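You operate a simulated robot arm through the tools that you are given. There is no shell and no other tool. Be economical: measure what you need, move in short steps, check, and stop when the job is done.

Carry out the task below with a simulated robot arm. There is one attempt and no reset: what you move stays moved.

TASK
Slide the seal box along the window lane of the blue conveyor until it stands next to the kraft paper roll.

It is judged by the outcome, as a careful person would: the job done as asked, and still so three seconds after it is handed in. It fails if anything else is knocked over, pushed out of place, dropped, spilled or broken.

THE ROBOT
A 6-joint arm with a two-finger parallel gripper, fixed in place. Base frame: the origin is at the foot of the arm, x ahead of it, y to its left, z up; the work surface is at about z = 800. Lengths are in mm, angles in rad, forces in N, time in s.
With the tool pointing down near the work surface it reaches from about 240 to 640 mm from the base axis. Its first joint turns from -1.152 to 1.152 rad. Payload 2.7 kg.
Tool frame: the origin (TCP) lies between the finger pads and is the grasp point; the fingertips stand 23 mm ahead of it; z points along the fingers, y is the line along which they close. The gripper opens to 94 mm. The fingers are 38 mm wide and 10 mm thick; the gripper's body (54 by 96 mm) begins 39 mm behind the TCP.
Orientation is told as [roll, pitch, yaw] about the base's x, y, z axes, in that order, counted from this pose: with the fingers straight down and closing along the base's y, the tool's x points along the base's -x, its y along +y and its z along -z.

THE INTERFACE
- The arm moves only by the tool drive_tool. Its argument "motion" is a list that holds one entry, the list of rows, each a list of 6 numbers: the shift along the tool's x, y, z in mm, then the turn, a rotation vector about the tool's x, y, z in rad. In form: [[[tx, ty, tz, wx, wy, wz], ...]]. A call has 1 to 12 rows; each row is the pose to reach, as a shift and turn from the pose commanded when the call began, along the tool's axes at that moment. "gripper" is the closure, from 0 (fully open) to 1 (shut), set as the call begins (left out, the last holds). A row lasts 0.2 s, in which the tool goes at most 50 mm and 0.15 rad; a call with a longer step from one row to the next is refused whole, and so is a gripper value outside its range. A pose out of reach is approached as far as the arm can. The call stops where the force on the tool passes 40 N (or 10 N more than at its start, if that is more) or the arm is blocked; 0.2 s more then pass. The fingers move at their own pace (about 45 mm/s each) and stop on an object; they squeeze with about 32 N. The grip force told is the motor's: it shows also when the fingers shut on nothing. Time passes only in rows, and 0.2 s behind the last, so rows that repeat a pose let the fingers close. It gives the time, the measured TCP pose, the force on the tool (base axes), the opening and the grip force at its end, in the units of the frame above (readings bear some noise), and new pictures: "show" is both (left out), scene, wrist or none.
- Cameras (640 x 400 px; columns grow to the right, rows downward): "scene" is fixed at [90.3, -444.8, 1406.3]; the picture's right is [0.60, -0.80, 0.00], its down [-0.44, -0.33, -0.84] and it looks along [0.67, 0.50, -0.55] (base axes); focal length 350 px, centre (320, 200). "wrist" rides on the gripper at [-39, 0, -44] in the tool frame; the picture's right is [0.00, -1.00, 0.00], its down [0.97, 0.00, -0.24] and it looks along [0.24, 0.00, 0.97] (tool axes); focal length 218 px, centre (320, 200).
- point_at(camera, pixels): there is no depth. For up to 12 entries [column, row, z] of the newest picture of that camera ("zoom" is the newest enlarged one), the place [x, y] in the base frame at which the ray of that pixel passes the height z, good to about 2 mm. No time passes.
- close_up(camera, box): a new picture of the part [left, top, right, bottom] of that camera's present view, enlarged. No time passes.
- job_done(): hands the job in; it is judged then, once.

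Work in short steps. Measure before you move; look again where a grasp or a placing could have gone wrong, and mend it. You have 60 turns and 120 pictures in all, the two below and enlarged ones among them. Open the gripper and draw the arm clear of the work before you hand the job in, unless the task says otherwise; then end with one line.

The tools are called after "Emit:" as a command line: name --argument value ..., lists and objects as JSON in quotes. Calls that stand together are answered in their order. drive_tool: Moves the arm, as the interface text tells. Its arguments: {"type":"object","properties":{"motion":{"type":"array"},"gripper":{"type":"number"},"show":{"type":"string","enum":["both","scene","wrist","none"]}},"required":["motion"]} The other tools are called the same way: point_at (camera, pixels) gives the place at which the rays of pixels pass given heights; close_up (camera, box) takes an enlarged picture of a part of a camera's view; job_done () hands the job in.

At the start:

```text
clock: 0.0
eef_pos: [391.5, -43.9, 1020.8]
orientation: [0.001, -0.001, 0.001]
wrist_force: [-0.7, 0.0, -0.3]
width: 94.1
grip_force: 0.0
```

scene: 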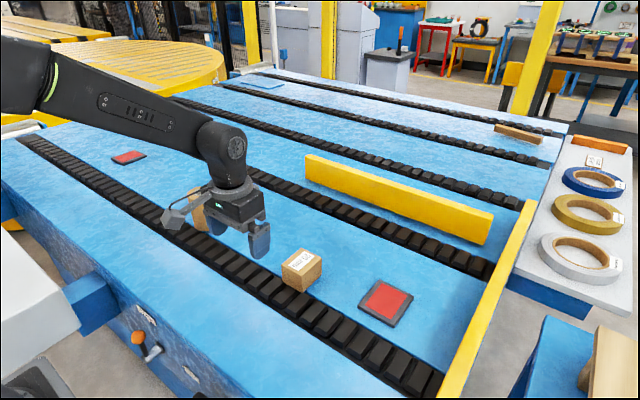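
wrist: 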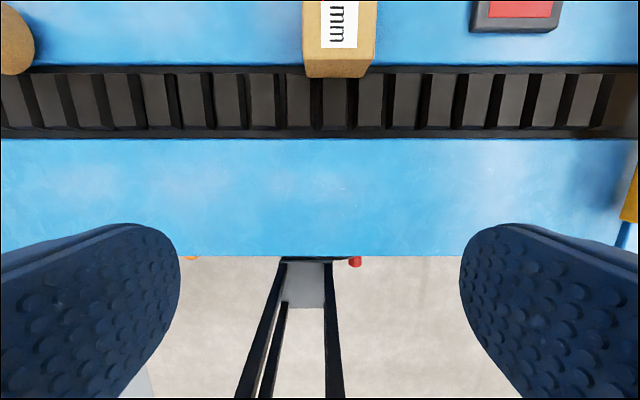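

I'll look closer at the box, the roll partly hidden behind the gripper, and the other things on the table.

Emit:
close_up --camera "scene" --box '[100, 140, 420, 340]'

Emit:
close_up --camera "scene" --box '[400, 90, 640, 240]'

Emit:
close_up --camera "wrist" --box '[0, 0, 640, 200]'

```text
2.00 times, centred on (260, 240) of scene
```

zoom: 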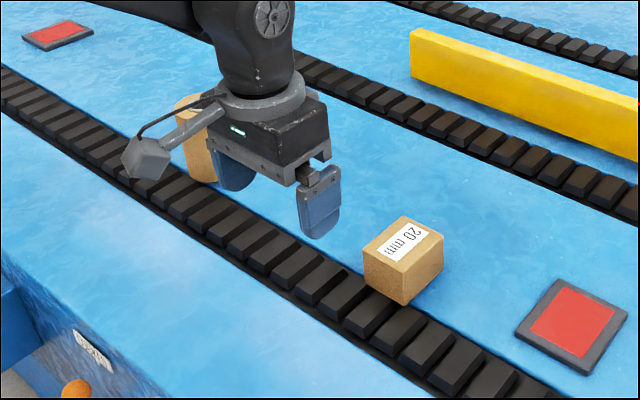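

```text
2.67 times, centred on (520, 165) of scene
```

zoom: 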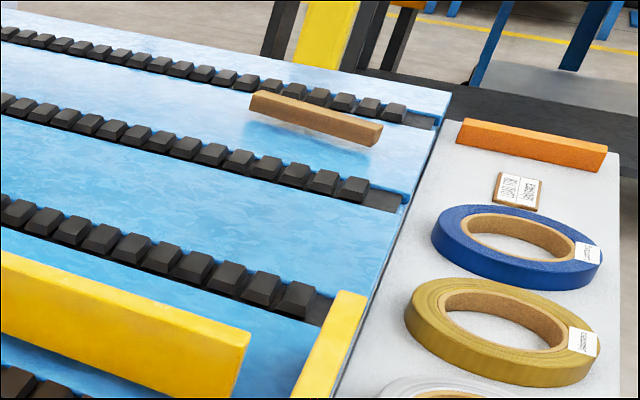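

```text
1.00 times, centred on (320, 100) of wrist
```

zoom: 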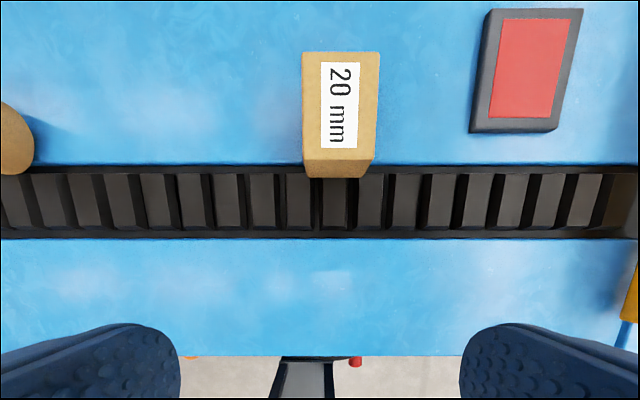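

There's a plate on the conveyor front at (145,315) and a card at (595,160); I'll read those.

Emit:
close_up --camera "scene" --box '[110, 290, 190, 340]'

Emit:
close_up --camera "scene" --box '[560, 140, 640, 190]'

Emit:
point_at --camera "wrist" --pixels '[[303, 64, 800], [365, 77, 800], [320, 0, 840], [375, 0, 840], [304, 60, 840], [372, 62, 840], [0, 75, 800], [34, 50, 840], [0, 65, 800], [0, 138, 800], [470, 32, 800]]'

Emit:
point_at --camera "scene" --pixels '[[302, 292, 800], [282, 279, 800], [322, 273, 800], [281, 263, 840], [301, 271, 840], [322, 256, 840], [301, 248, 840], [110, 157, 800], [131, 150, 800], [202, 232, 800]]'

```text
8.00 times, centred on (150, 315) of scene
```

zoom: 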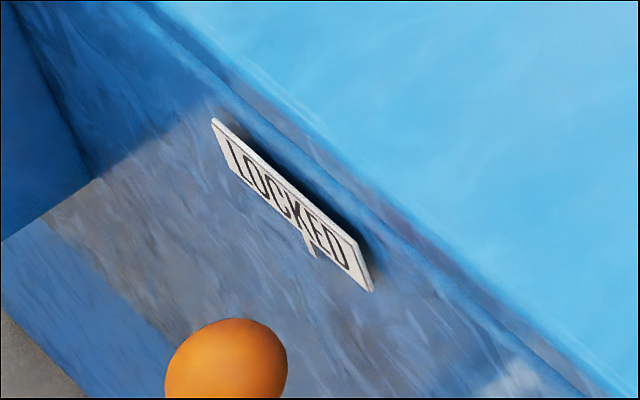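

```text
8.00 times, centred on (600, 165) of scene
```

zoom: 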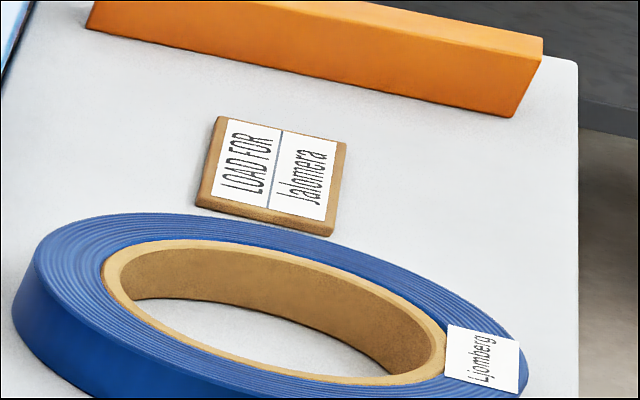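

```text
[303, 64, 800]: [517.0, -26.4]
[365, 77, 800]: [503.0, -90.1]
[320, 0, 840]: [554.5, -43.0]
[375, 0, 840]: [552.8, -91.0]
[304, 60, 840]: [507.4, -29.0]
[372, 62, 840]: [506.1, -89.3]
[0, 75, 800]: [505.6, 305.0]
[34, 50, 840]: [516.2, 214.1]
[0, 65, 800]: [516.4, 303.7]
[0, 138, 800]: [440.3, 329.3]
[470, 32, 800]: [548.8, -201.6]
```

```text
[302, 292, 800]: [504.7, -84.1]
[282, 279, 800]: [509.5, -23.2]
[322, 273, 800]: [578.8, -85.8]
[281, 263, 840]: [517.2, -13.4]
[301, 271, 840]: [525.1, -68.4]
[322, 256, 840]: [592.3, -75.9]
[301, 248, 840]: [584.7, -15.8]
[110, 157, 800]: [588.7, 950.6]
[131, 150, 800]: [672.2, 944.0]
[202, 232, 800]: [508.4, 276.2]
```

The box is about x 505–578, y −86…−24, in the lane between the first two chains. The roll appears only at the left edge of the wrist view, so I move over there at height to see it and the path between.

Emit:
drive_tool --motion '[[[-20, 40, 0, 0, 0, 0], [-40, 80, 0, 0, 0, 0], [-60, 120, 0, 0, 0, 0], [-80, 160, 0, 0, 0, 0], [-80, 160, 0, 0, 0, 0]]]' --gripper 0

```text
clock: 1.2
eef_pos: [471.1, 116.6, 1022.8]
orientation: [-0.001, 0.001, 0.001]
wrist_force: [1.1, 0.0, 0.7]
width: 94.2
grip_force: 0.0
```

scene: 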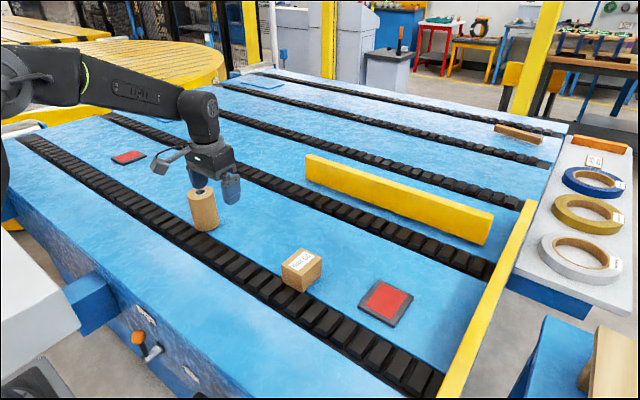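
wrist: 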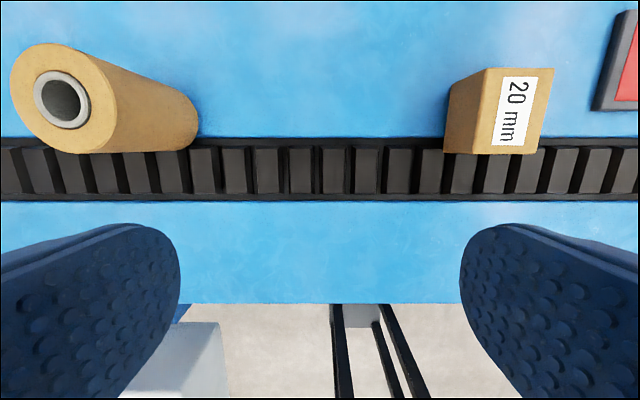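

Roll stands upright in the same lane, base right edge near wrist (198,115). Path looks empty. I measure both and read the label closely.

Emit:
point_at --camera "wrist" --pixels '[[198, 115, 800], [190, 150, 800], [448, 115, 800], [444, 153, 800], [484, 68, 865], [554, 68, 865], [476, 154, 865], [538, 154, 865], [10, 95, 920], [116, 110, 920], [60, 43, 920], [80, 153, 920]]'

Emit:
point_at --camera "scene" --pixels '[[206, 231, 800], [219, 223, 800], [195, 225, 800]]'

Emit:
close_up --camera "scene" --box '[160, 160, 352, 300]'

Emit:
close_up --camera "scene" --box '[200, 60, 360, 160]'

```text
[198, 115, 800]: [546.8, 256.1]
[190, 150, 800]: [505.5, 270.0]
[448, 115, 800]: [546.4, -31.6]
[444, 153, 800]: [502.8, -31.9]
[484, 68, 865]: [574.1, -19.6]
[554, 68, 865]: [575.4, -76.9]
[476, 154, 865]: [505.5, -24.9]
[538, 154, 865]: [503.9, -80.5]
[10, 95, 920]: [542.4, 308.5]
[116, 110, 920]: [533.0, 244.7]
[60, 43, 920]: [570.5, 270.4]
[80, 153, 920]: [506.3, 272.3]
```

```text
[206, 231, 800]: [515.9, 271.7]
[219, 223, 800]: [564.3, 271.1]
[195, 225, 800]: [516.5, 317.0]
```

```text
2.86 times, centred on (256, 230) of scene
```

zoom: 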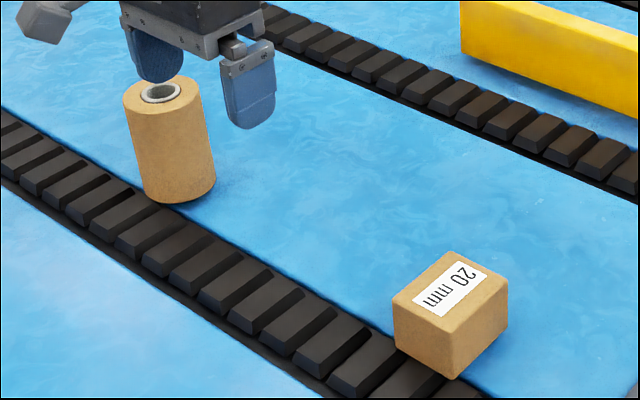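

```text
4.00 times, centred on (280, 110) of scene
```

zoom: 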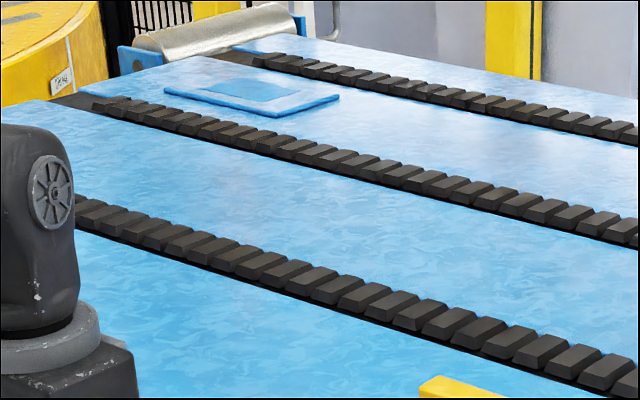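

Roll: centre ≈(538,283), radius ≈32, top ≈905. Box: centre ≈(540,−52), ~60 wide in y, ~72 in x, top ≈865. I'll grip it along x, so nothing sits between it and the roll, with the wrist camera turned away from the roll (+90° about tool z), and go above it first.

Emit:
drive_tool --motion '[[[-6, -16, 0, 0, 0, 0.143], [-12, -32, 0, 0, 0, 0.286], [-19, -48, 0, 0, 0, 0.429], [-25, -64, 0, 0, 0, 0.571], [-31, -80, 0, 0, 0, 0.714], [-37, -96, 0, 0, 0, 0.857], [-44, -112, 0, 0, 0, 1.0], [-50, -128, 0, 0, 0, 1.143], [-56, -144, 0, 0, 0, 1.286], [-62, -160, 0, 0, 0, 1.429], [-68.5, -174, 0, 0, 0, 1.571], [-68.5, -174, 0, 0, 0, 1.571]]]' --gripper 0

```text
clock: 3.8
eef_pos: [541.4, -57.5, 1020.2]
orientation: [0.0, -0.001, -1.573]
wrist_force: [0.3, -0.1, 0.2]
width: 94.0
grip_force: 0.0
```

scene: 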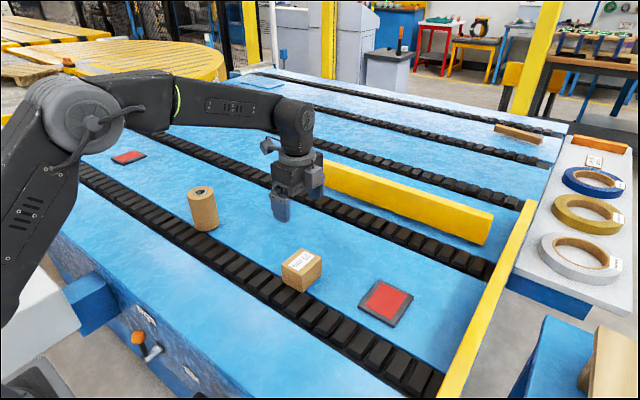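
wrist: 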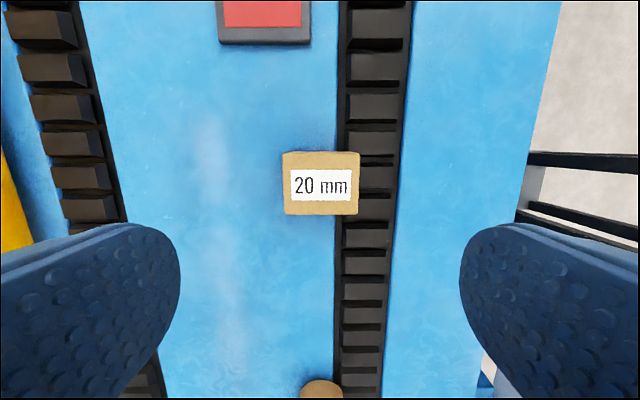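

The box top is at wrist cols 282–360, rows 152–215; measure for centring.

Emit:
point_at --camera "wrist" --pixels '[[282, 153, 865], [360, 153, 865], [284, 214, 865], [358, 216, 865], [300, 395, 905], [343, 395, 905], [338, 100, 800], [408, 100, 800]]'

Emit:
point_at --camera "scene" --pixels '[[203, 186, 905], [217, 195, 905], [187, 193, 905], [207, 232, 800], [221, 222, 800], [323, 273, 800], [302, 292, 800], [283, 281, 800], [190, 190, 905]]'

Emit:
close_up --camera "scene" --box '[170, 170, 362, 300]'

```text
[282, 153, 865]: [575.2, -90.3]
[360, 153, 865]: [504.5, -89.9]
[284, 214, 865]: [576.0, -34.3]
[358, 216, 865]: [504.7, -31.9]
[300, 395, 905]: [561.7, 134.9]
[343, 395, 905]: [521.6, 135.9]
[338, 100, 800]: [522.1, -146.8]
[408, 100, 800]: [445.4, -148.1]
```

```text
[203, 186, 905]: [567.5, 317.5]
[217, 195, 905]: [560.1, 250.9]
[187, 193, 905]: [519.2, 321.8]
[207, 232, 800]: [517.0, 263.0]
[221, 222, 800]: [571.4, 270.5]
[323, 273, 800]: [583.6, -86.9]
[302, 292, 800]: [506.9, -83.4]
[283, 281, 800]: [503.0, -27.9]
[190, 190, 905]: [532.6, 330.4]
```

```text
3.08 times, centred on (266, 235) of scene
```

zoom: 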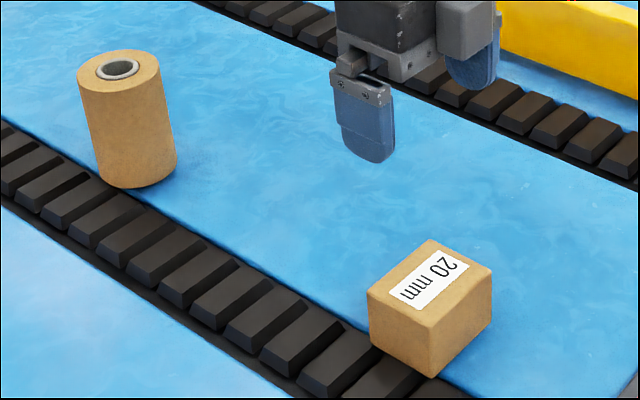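

Comparing the two wrist views gives the box top at z≈852, centre (540.5,−59.5), 76×60; roll near edge y≈257. Descend with fingers open, first most of the way.

Emit:
drive_tool --motion '[[[-5, 0, 40, 0, 0, 0], [-5, 0, 80, 0, 0, 0], [-5, 0, 115, 0, 0, 0], [-5, 0, 130, 0, 0, 0], [-5, 0, 130, 0, 0, 0]]]' --gripper 0

```text
clock: 5.0
eef_pos: [539.7, -61.4, 892.5]
orientation: [0.0, -0.001, -1.57]
wrist_force: [-0.1, 0.1, -0.2]
width: 93.9
grip_force: 0.2
```

scene: 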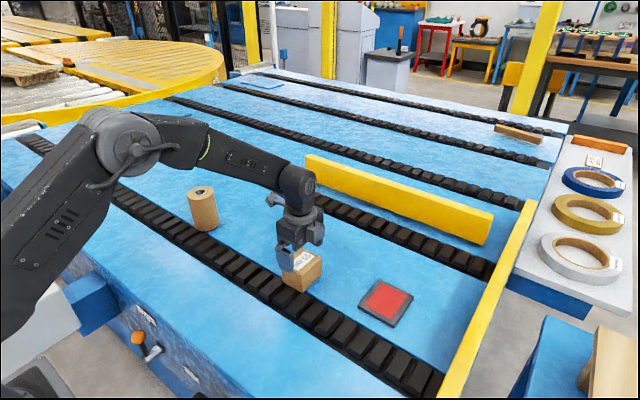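
wrist: 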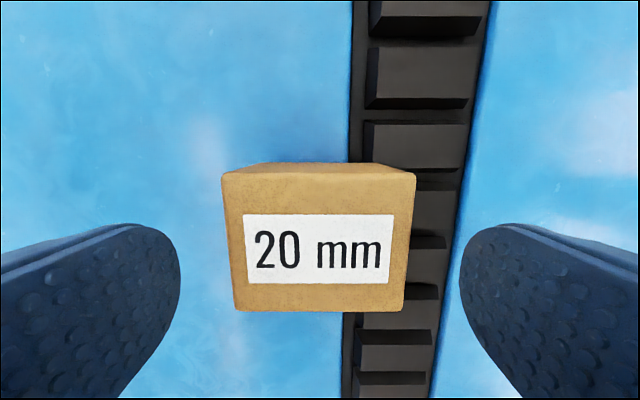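

Box is centred between the fingers (cols 222–415). Descend to TCP z≈840 and then close.

Emit:
drive_tool --motion '[[[0, 0, 20, 0, 0, 0], [0, 0, 40, 0, 0, 0], [0, 0, 53, 0, 0, 0], [0, 0, 53, 0, 0, 0]]]' --gripper 0 --show "none"

Emit:
drive_tool --motion '[[[0, 0, 0, 0, 0, 0], [0, 0, 0, 0, 0, 0], [0, 0, 0, 0, 0, 0]]]' --gripper 1

```text
clock: 6.0
eef_pos: [540.9, -63.4, 839.3]
orientation: [0.001, -0.001, -1.572]
wrist_force: [0.1, -0.4, -0.2]
width: 94.1
grip_force: 0.0
```

```text
clock: 6.8
eef_pos: [541.3, -63.4, 839.5]
orientation: [0.0, 0.0, -1.572]
wrist_force: [-0.5, 0.3, -0.3]
width: 75.2
grip_force: 32.0
```

scene: 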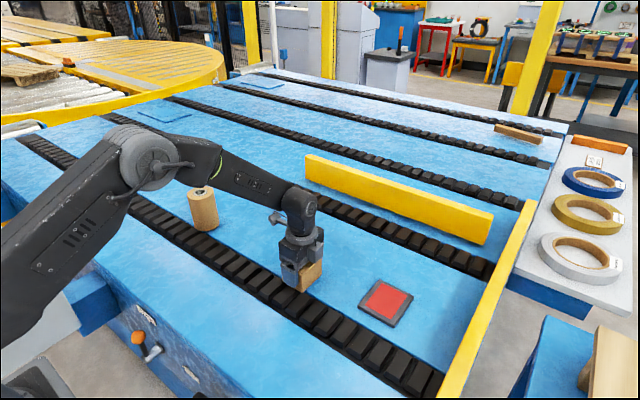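
wrist: 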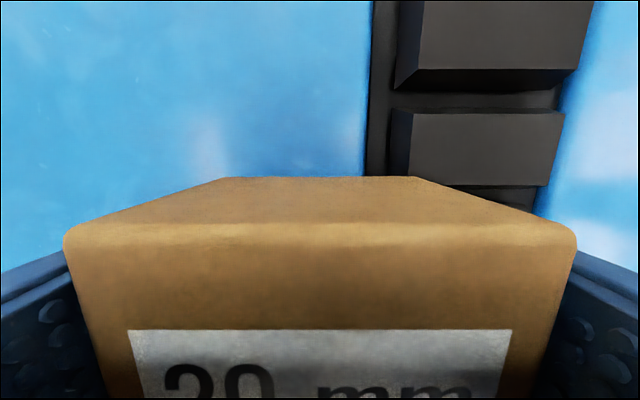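

Box held (75 mm, 32 N). Slide it along +y on the surface, 220 mm, then check the gap.

Emit:
drive_tool --motion '[[[15, 0, 0, 0, 0, 0], [35, 0, 0, 0, 0, 0], [55, 0, 0, 0, 0, 0], [75, 0, 0, 0, 0, 0], [97, 0, 0, 0, 0, 0], [119, 0, 0, 0, 0, 0], [141, 0, 0, 0, 0, 0], [163, 0, 0, 0, 0, 0], [185, 0, 0, 0, 0, 0], [205, 0, 0, 0, 0, 0], [220, 0, 0, 0, 0, 0], [220, 0, 0, 0, 0, 0]]]' --gripper 1

```text
clock: 9.4
eef_pos: [541.7, 157.9, 838.5]
orientation: [0.004, 0.002, -1.571]
wrist_force: [-0.1, -7.3, 19.2]
width: 74.9
grip_force: 32.2
```

scene: 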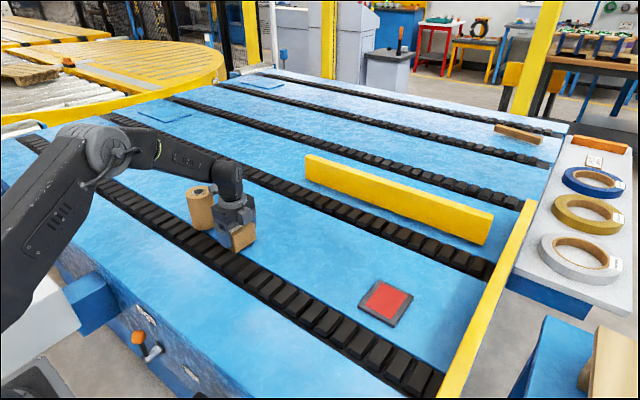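
wrist: 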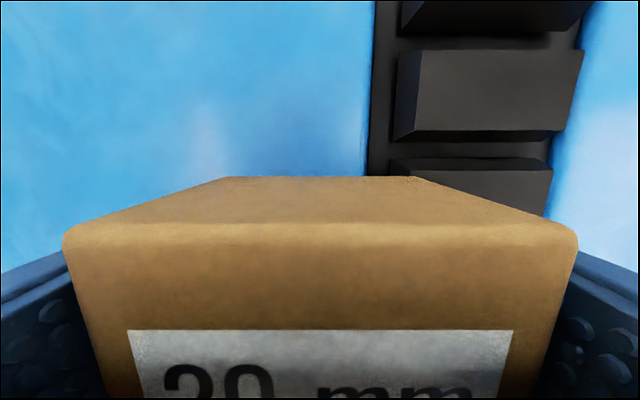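

Sliding friction only (−7 N). Look closely at the remaining gap near (220,235).

Emit:
close_up --camera "scene" --box '[170, 160, 298, 260]'

```text
4.00 times, centred on (234, 210) of scene
```

zoom: 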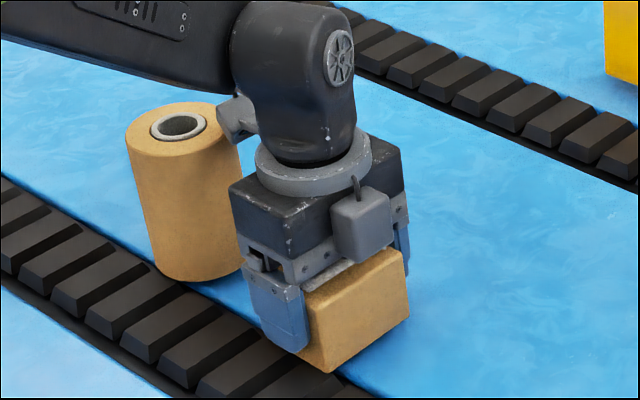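

The grey block on the wrist's tool +x side (≈100 mm out, ≈75–90 mm above TCP) is about to overhang the roll top with hardly any clearance. I'll let go here, rise straight up and look, then finish by pushing with closed fingers at yaw 0.

Emit:
drive_tool --motion '[[[0, 0, 0, 0, 0, 0], [0, 0, 0, 0, 0, 0], [0, 0, 0, 0, 0, 0], [0, 0, -20, 0, 0, 0], [0, 0, -50, 0, 0, 0], [0, 0, -95, 0, 0, 0], [0, 0, -140, 0, 0, 0], [0, 0, -180, 0, 0, 0], [0, 0, -180, 0, 0, 0]]]' --gripper 0

```text
clock: 11.4
eef_pos: [541.3, 157.8, 1017.7]
orientation: [0.0, 0.0, -1.571]
wrist_force: [0.6, -0.2, 1.1]
width: 93.9
grip_force: 0.0
```

scene: 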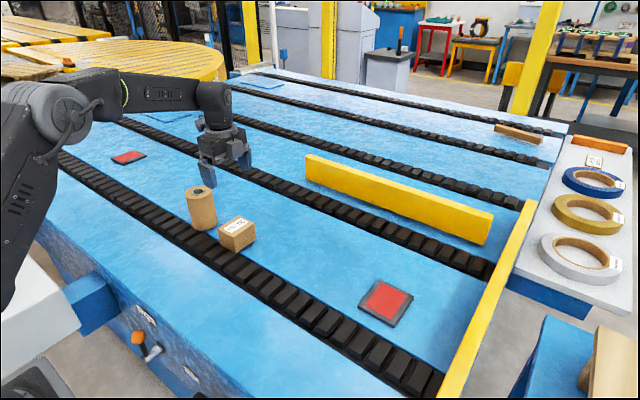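
wrist: 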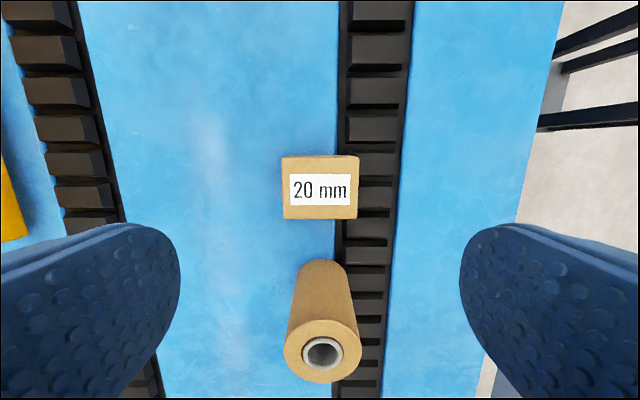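

The roll is still upright at (201,208) as before. Measure the gap now: box far edge row 219 (top), roll base edge row 261.

Emit:
point_at --camera "wrist" --pixels '[[320, 261, 800], [284, 219, 852], [358, 219, 852], [282, 157, 852], [358, 156, 852], [322, 319, 905], [322, 383, 905], [284, 350, 905], [362, 350, 905]]'

Emit:
close_up --camera "scene" --box '[170, 160, 298, 260]'

Emit:
close_up --camera "wrist" --box '[240, 140, 400, 400]'

```text
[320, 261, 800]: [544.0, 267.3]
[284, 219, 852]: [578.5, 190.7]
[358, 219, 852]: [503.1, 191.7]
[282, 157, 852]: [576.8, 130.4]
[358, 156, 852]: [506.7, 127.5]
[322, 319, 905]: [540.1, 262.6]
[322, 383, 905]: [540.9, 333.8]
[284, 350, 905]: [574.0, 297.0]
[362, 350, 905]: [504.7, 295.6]
```

```text
4.00 times, centred on (234, 210) of scene
```

zoom: 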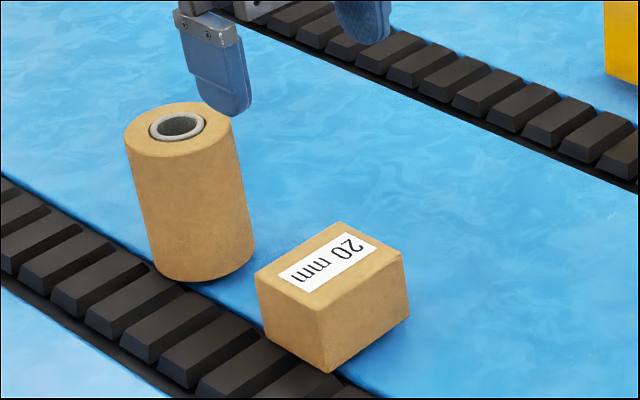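

```text
1.54 times, centred on (320, 270) of wrist
```

zoom: 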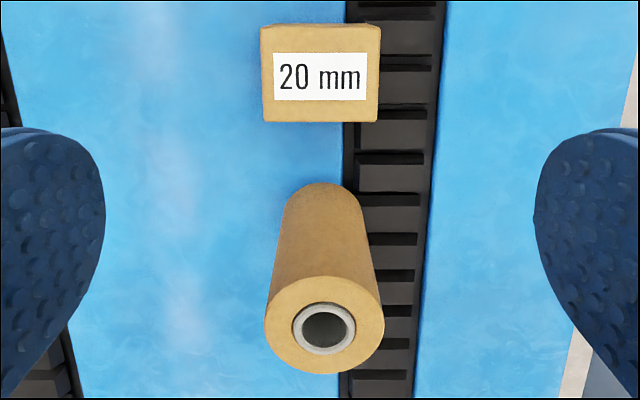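

Comparing roll features with the earlier enlarged picture suggests it shifted a couple of pixels (the wrist block may have brushed its top). I check with the identical crop as before.

Emit:
close_up --camera "scene" --box '[170, 170, 362, 300]'

Emit:
point_at --camera "scene" --pixels '[[200.4, 192.9, 905], [198.5, 191.5, 905], [219.6, 220.4, 800], [217.8, 218.8, 800]]'

```text
3.08 times, centred on (266, 235) of scene
```

zoom: 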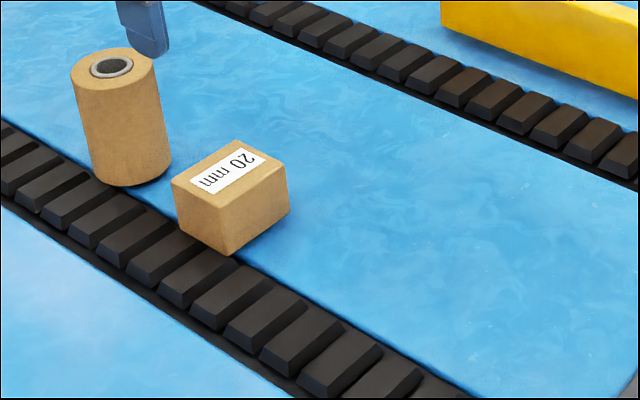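

```text
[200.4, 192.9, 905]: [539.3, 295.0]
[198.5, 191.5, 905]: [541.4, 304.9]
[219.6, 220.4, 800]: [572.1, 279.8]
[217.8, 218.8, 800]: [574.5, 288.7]
```

Confirmed: the roll moved about 8 mm toward +y (hole centre now at zoom (112,68) vs (118,70)). I'll put it back: go above it at yaw 0, fingers closing along y.

Emit:
drive_tool --motion '[[[12, 0, 0, 0, 0, -0.143], [25, 0, 0, 0, 0, -0.286], [38, 0, 0, 0, 0, -0.429], [51, 0, 0, 0, 0, -0.571], [64, 0, 0, 0, 0, -0.714], [77, 0, 0, 0, 0, -0.857], [90, 0, 0, 0, 0, -1.0], [103, 0, 0, 0, 0, -1.143], [116, 0, 0, 0, 0, -1.286], [129, 0, 0, 0, 0, -1.429], [140, -1, 0, 0, 0, -1.571], [140, -1, 0, 0, 0, -1.571]]]' --gripper 0

```text
clock: 14.0
eef_pos: [539.1, 297.0, 1017.3]
orientation: [0.0, 0.0, 0.002]
wrist_force: [-0.2, -0.7, 0.4]
width: 94.1
grip_force: 0.1
```

scene: 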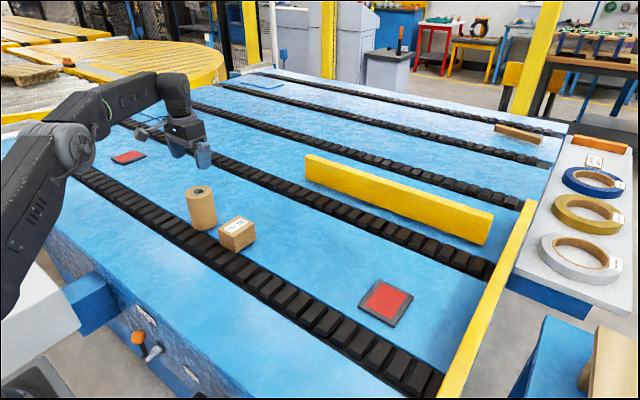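
wrist: 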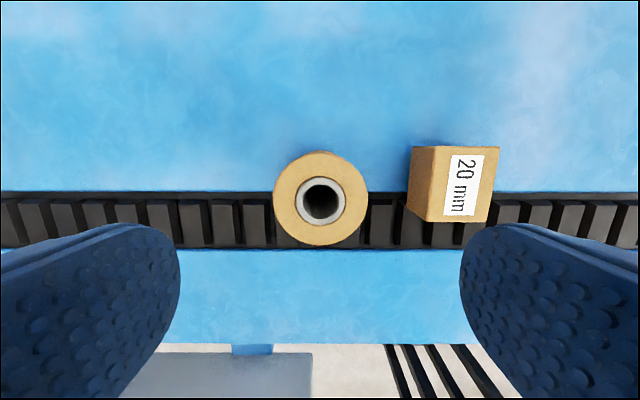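

Roll is centred between the fingers (cols 273–368). Descend to TCP z≈892.

Emit:
point_at --camera "wrist" --pixels '[[273, 198, 905], [368, 198, 905], [320, 151, 905], [320, 246, 905]]'

Emit:
drive_tool --motion '[[[0, 0, 35, 0, 0, 0], [0, 0, 70, 0, 0, 0], [0, 0, 80, 0, 0, 0], [0, 0, 80, 0, 0, 0]]]' --gripper 0

```text
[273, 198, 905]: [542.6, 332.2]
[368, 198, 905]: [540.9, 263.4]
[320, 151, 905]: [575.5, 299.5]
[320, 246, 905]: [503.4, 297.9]
```

```text
clock: 15.0
eef_pos: [537.8, 297.3, 937.1]
orientation: [0.001, 0.001, 0.001]
wrist_force: [-0.2, 0.2, -0.7]
width: 93.7
grip_force: 0.1
```

scene: 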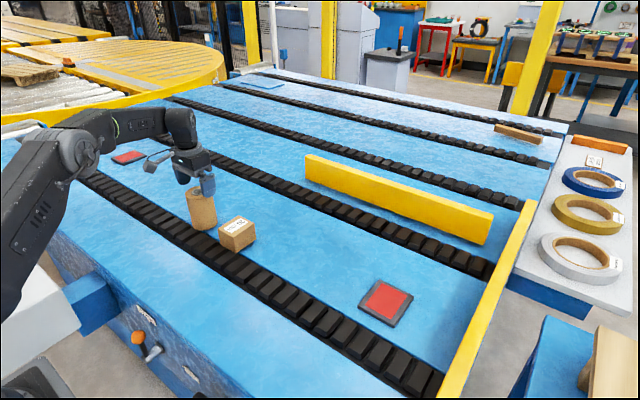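
wrist: 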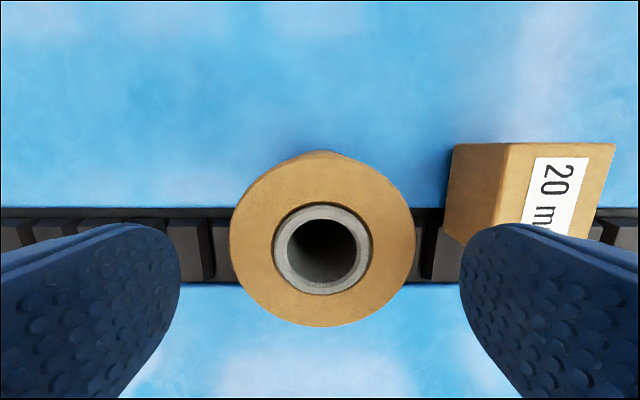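

Still centred (231–415). Down 45 more and close gently around the roll.

Emit:
drive_tool --motion '[[[0, 0, 20, 0, 0, 0], [0, 0, 40, 0, 0, 0], [0, 0, 45, 0, 0, 0], [0, 0, 45, 0, 0, 0]]]' --gripper 0 --show "none"

Emit:
drive_tool --motion '[[[0, 0, 0, 0, 0, 0], [0, 0, 0, 0, 0, 0], [0, 0, 0, 0, 0, 0], [0, 0, 0, 0, 0, 0]]]' --gripper 0.35

```text
clock: 16.0
eef_pos: [537.9, 298.0, 891.9]
orientation: [-0.001, -0.001, 0.001]
wrist_force: [0.4, -0.1, 0.2]
width: 94.2
grip_force: 0.1
```

```text
clock: 17.0
eef_pos: [538.9, 298.2, 891.9]
orientation: [0.0, 0.0, 0.001]
wrist_force: [0.2, -0.7, -1.1]
width: 69.2
grip_force: 31.9
```

scene: 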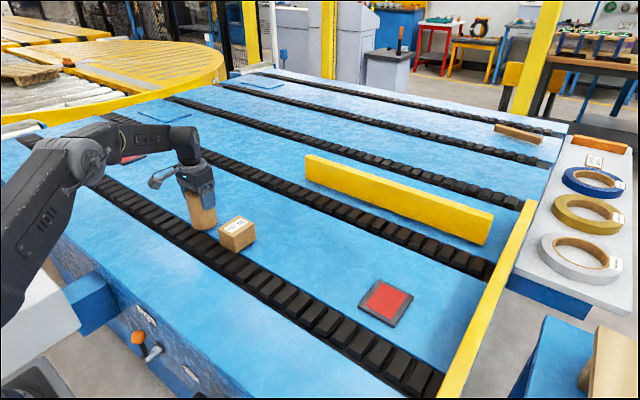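
wrist: 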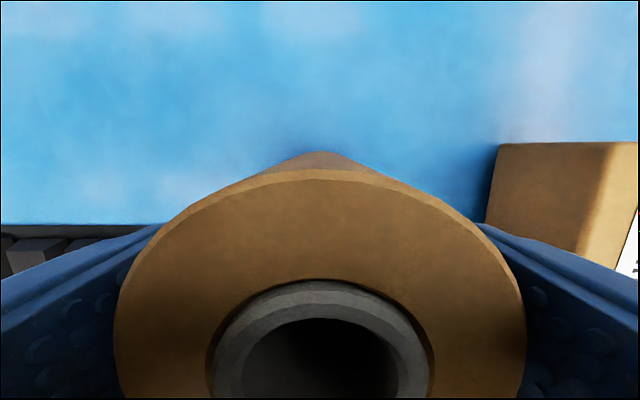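

Roll held (69 mm). Drag it back 7.5 mm along −y, then release and rise.

Emit:
drive_tool --motion '[[[0, -2.5, 0, 0, 0, 0], [0, -5, 0, 0, 0, 0], [0, -7.5, 0, 0, 0, 0], [0, -7.5, 0, 0, 0, 0]]]' --show "none"

Emit:
drive_tool --motion '[[[0, 0, 0, 0, 0, 0], [0, 0, 0, 0, 0, 0], [0, 0, 0, 0, 0, 0], [0, 0, -20, 0, 0, 0], [0, 0, -60, 0, 0, 0], [0, 0, -105, 0, 0, 0], [0, 0, -125, 0, 0, 0], [0, 0, -125, 0, 0, 0]]]' --gripper 0

Emit:
close_up --camera "scene" --box '[170, 170, 362, 300]'

```text
clock: 18.0
eef_pos: [540.3, 289.2, 892.1]
orientation: [0.0, 0.0, 0.0]
wrist_force: [-0.2, 1.0, 0.0]
width: 69.3
grip_force: 32.2
```

```text
clock: 19.8
eef_pos: [538.3, 289.4, 1017.2]
orientation: [-0.001, -0.001, 0.0]
wrist_force: [-0.1, 0.4, -0.5]
width: 93.7
grip_force: 0.1
```

scene: 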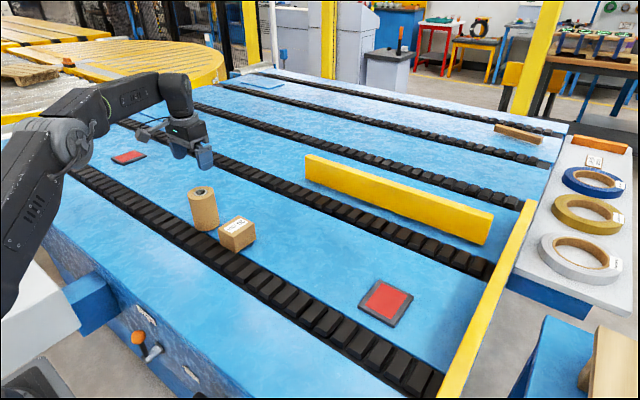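
wrist: 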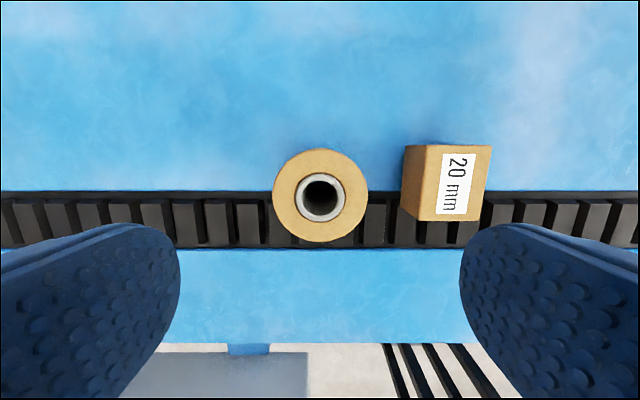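

```text
3.08 times, centred on (266, 235) of scene
```

zoom: 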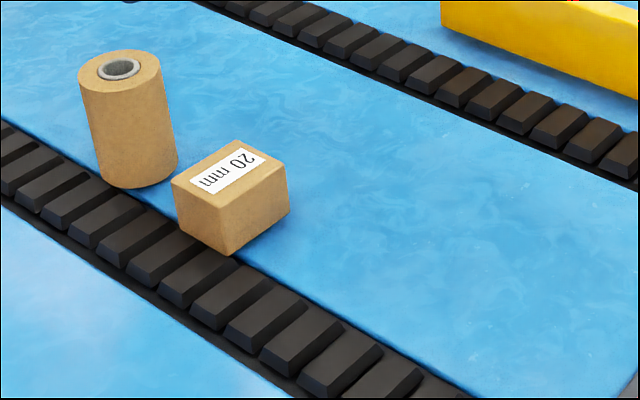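

Roll is back at its original pixels (hole (119,69)). Near edge ≈255; box spans y ≈131–191. Now close the fingers, go behind the box at y≈90 and come down to push it.

Emit:
drive_tool --motion '[[[0, -40, 0, 0, 0, 0], [0, -80, 0, 0, 0, 0], [0, -120, 0, 0, 0, 0], [-1, -160, 0, 0, 0, 0], [-1, -200, 0, 0, 0, 0], [-1, -200, 40, 0, 0, 0], [-1, -200, 80, 0, 0, 0], [-1, -200, 120, 0, 0, 0], [-1, -200, 120, 0, 0, 0]]]' --gripper 1

```text
clock: 21.8
eef_pos: [540.8, 89.3, 897.4]
orientation: [-0.001, 0.002, 0.0]
wrist_force: [0.1, 0.0, -0.6]
width: 0.1
grip_force: 32.1
```

scene: 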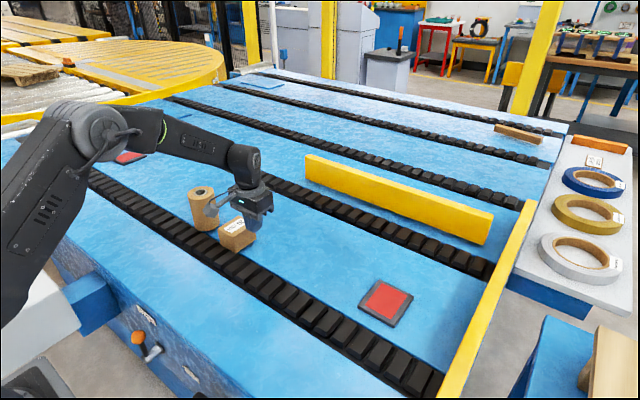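
wrist: 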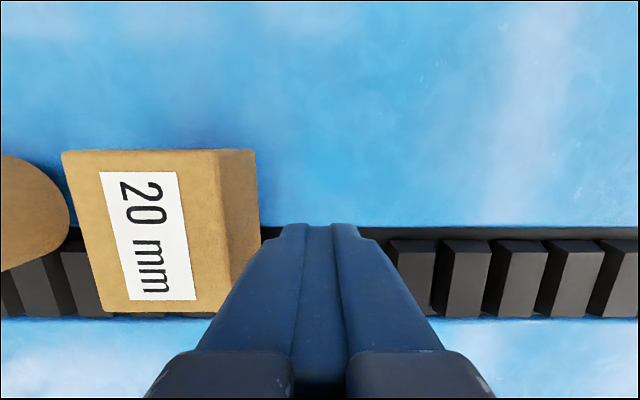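

Fingers closed, clear of the box. Descend to z≈832 and push first to near y≈140.

Emit:
drive_tool --motion '[[[0, 0, 30, 0, 0, 0], [0, 0, 55, 0, 0, 0], [0, 0, 65, 0, 0, 0], [0, 0, 65, 0, 0, 0], [0, 15, 65, 0, 0, 0], [0, 25, 65, 0, 0, 0], [0, 30, 65, 0, 0, 0], [0, 35, 65, 0, 0, 0], [0, 40, 65, 0, 0, 0], [0, 45, 65, 0, 0, 0], [0, 50, 65, 0, 0, 0], [0, 50, 65, 0, 0, 0]]]' --gripper 1

Emit:
close_up --camera "scene" --box '[170, 170, 362, 300]'

```text
clock: 24.4
eef_pos: [540.1, 139.6, 832.8]
orientation: [0.0, 0.001, 0.002]
wrist_force: [0.4, -2.3, 1.4]
width: 0.0
grip_force: 32.6
```

scene: 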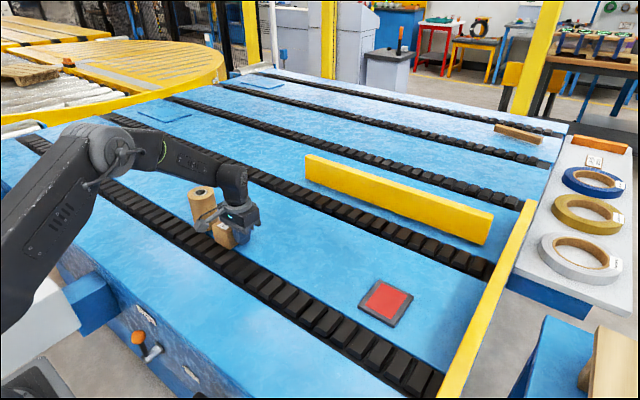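
wrist: 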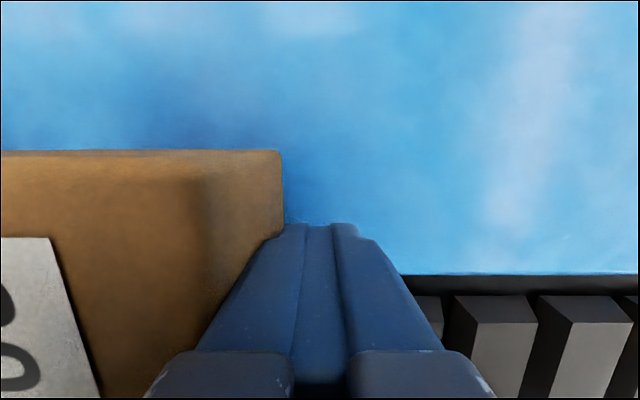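

```text
3.08 times, centred on (266, 235) of scene
```

zoom: 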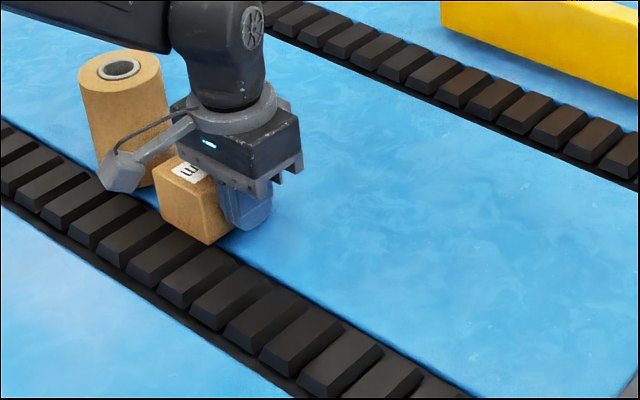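

The box is being pushed (−2.3 N) with its face at y≈150–210, gap ≈45. Push 32 mm more, then back off and rise to measure.

Emit:
drive_tool --motion '[[[0, 6, 0, 0, 0, 0], [0, 12, 0, 0, 0, 0], [0, 18, 0, 0, 0, 0], [0, 24, 0, 0, 0, 0], [0, 29, 0, 0, 0, 0], [0, 32, 0, 0, 0, 0], [0, 32, 0, 0, 0, 0]]]' --gripper 1 --show "none"

Emit:
drive_tool --motion '[[[0, -10, 0, 0, 0, 0], [0, -25, 0, 0, 0, 0], [0, -25, -40, 0, 0, 0], [0, -25, -85, 0, 0, 0], [0, -25, -130, 0, 0, 0], [0, -25, -180, 0, 0, 0], [0, 20, -180, 0, 0, 0], [0, 50, -180, 0, 0, 0], [0, 50, -180, 0, 0, 0]]]' --gripper 1

Emit:
close_up --camera "scene" --box '[170, 170, 362, 300]'

```text
clock: 26.0
eef_pos: [539.2, 173.4, 833.2]
orientation: [-0.001, 0.002, -0.001]
wrist_force: [-0.3, -2.5, 0.3]
width: 0.0
grip_force: 32.2
```

```text
clock: 28.0
eef_pos: [541.7, 221.9, 1012.4]
orientation: [0.0, 0.0, -0.001]
wrist_force: [0.9, 0.2, -0.6]
width: 0.0
grip_force: 31.3
```

scene: 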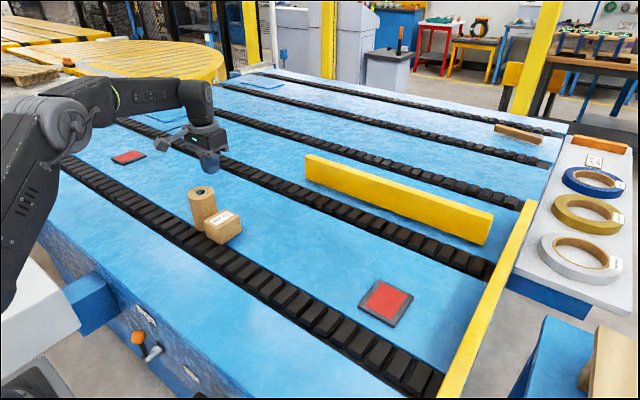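
wrist: 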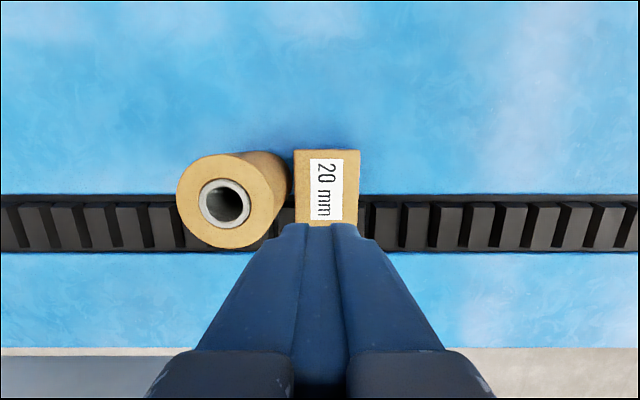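

```text
3.08 times, centred on (266, 235) of scene
```

zoom: 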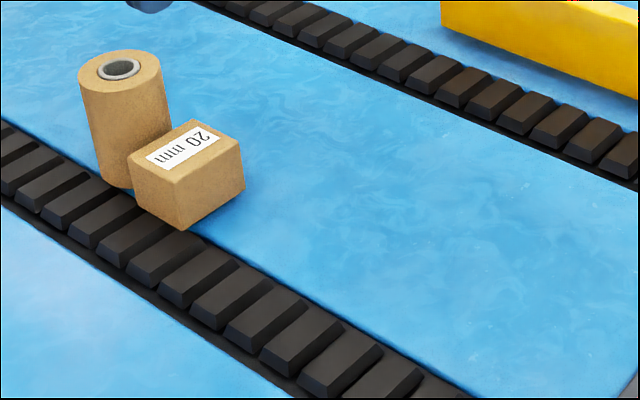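

The roll hasn't moved (hole (119,69)). Measure the remaining gap in the wrist view.

Emit:
point_at --camera "wrist" --pixels '[[295, 155, 852], [360, 152, 852], [295, 215, 852], [358, 215, 852], [291, 175, 800], [273, 205, 905], [176, 195, 905]]'

Emit:
close_up --camera "wrist" --box '[160, 120, 416, 280]'

```text
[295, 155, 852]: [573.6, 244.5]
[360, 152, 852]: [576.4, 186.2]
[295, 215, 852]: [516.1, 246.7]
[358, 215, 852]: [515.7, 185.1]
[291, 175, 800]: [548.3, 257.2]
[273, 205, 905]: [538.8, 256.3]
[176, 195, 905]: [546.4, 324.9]
```

```text
2.50 times, centred on (288, 200) of wrist
```

zoom: 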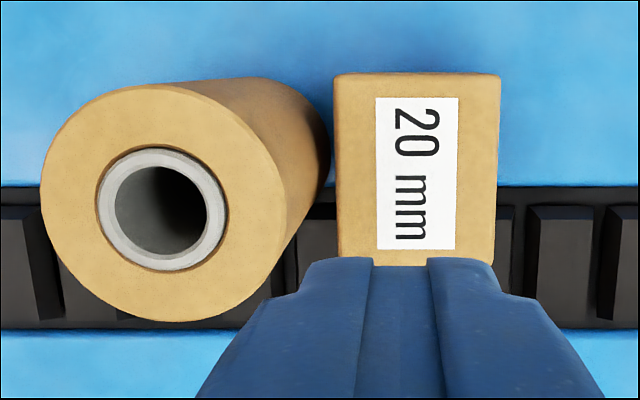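

The box stands about 11 mm from the roll, square in the lane, with the roll in its original place. Open the gripper and draw the arm clear.

Emit:
drive_tool --motion '[[[0, 0, -20, 0, 0, 0], [30, -40, -20, 0, 0, 0], [60, -80, -20, 0, 0, 0], [90, -120, -20, 0, 0, 0], [120, -160, -20, 0, 0, 0], [145, -200, -20, 0, 0, 0], [145, -240, -20, 0, 0, 0], [145, -260, -20, 0, 0, 0], [145, -260, -20, 0, 0, 0]]]' --gripper 0 --show "scene"

```text
clock: 30.0
eef_pos: [393.8, -37.5, 1031.6]
orientation: [0.001, -0.002, 0.0]
wrist_force: [-0.1, -0.2, -0.3]
width: 93.9
grip_force: 0.0
```

scene: 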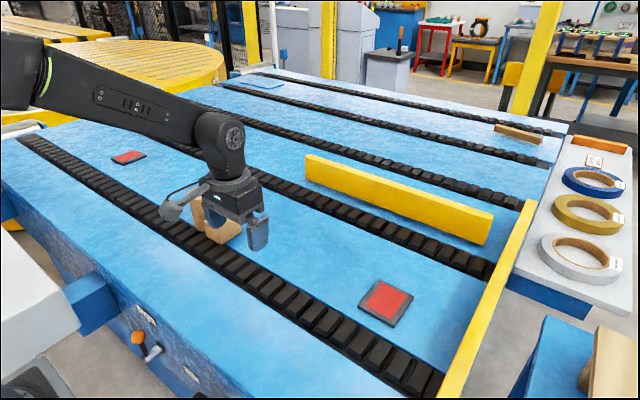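

The arm is clear with the gripper open, and both the box and the roll are standing. I'm handing the job in.

Emit:
job_done

```text
The job is handed in.
```

The seal box now stands about 11 mm from the kraft paper roll in its lane; on the way the wrist nudged the roll about 8 mm, and I moved it back to within about 1 mm of where it started.
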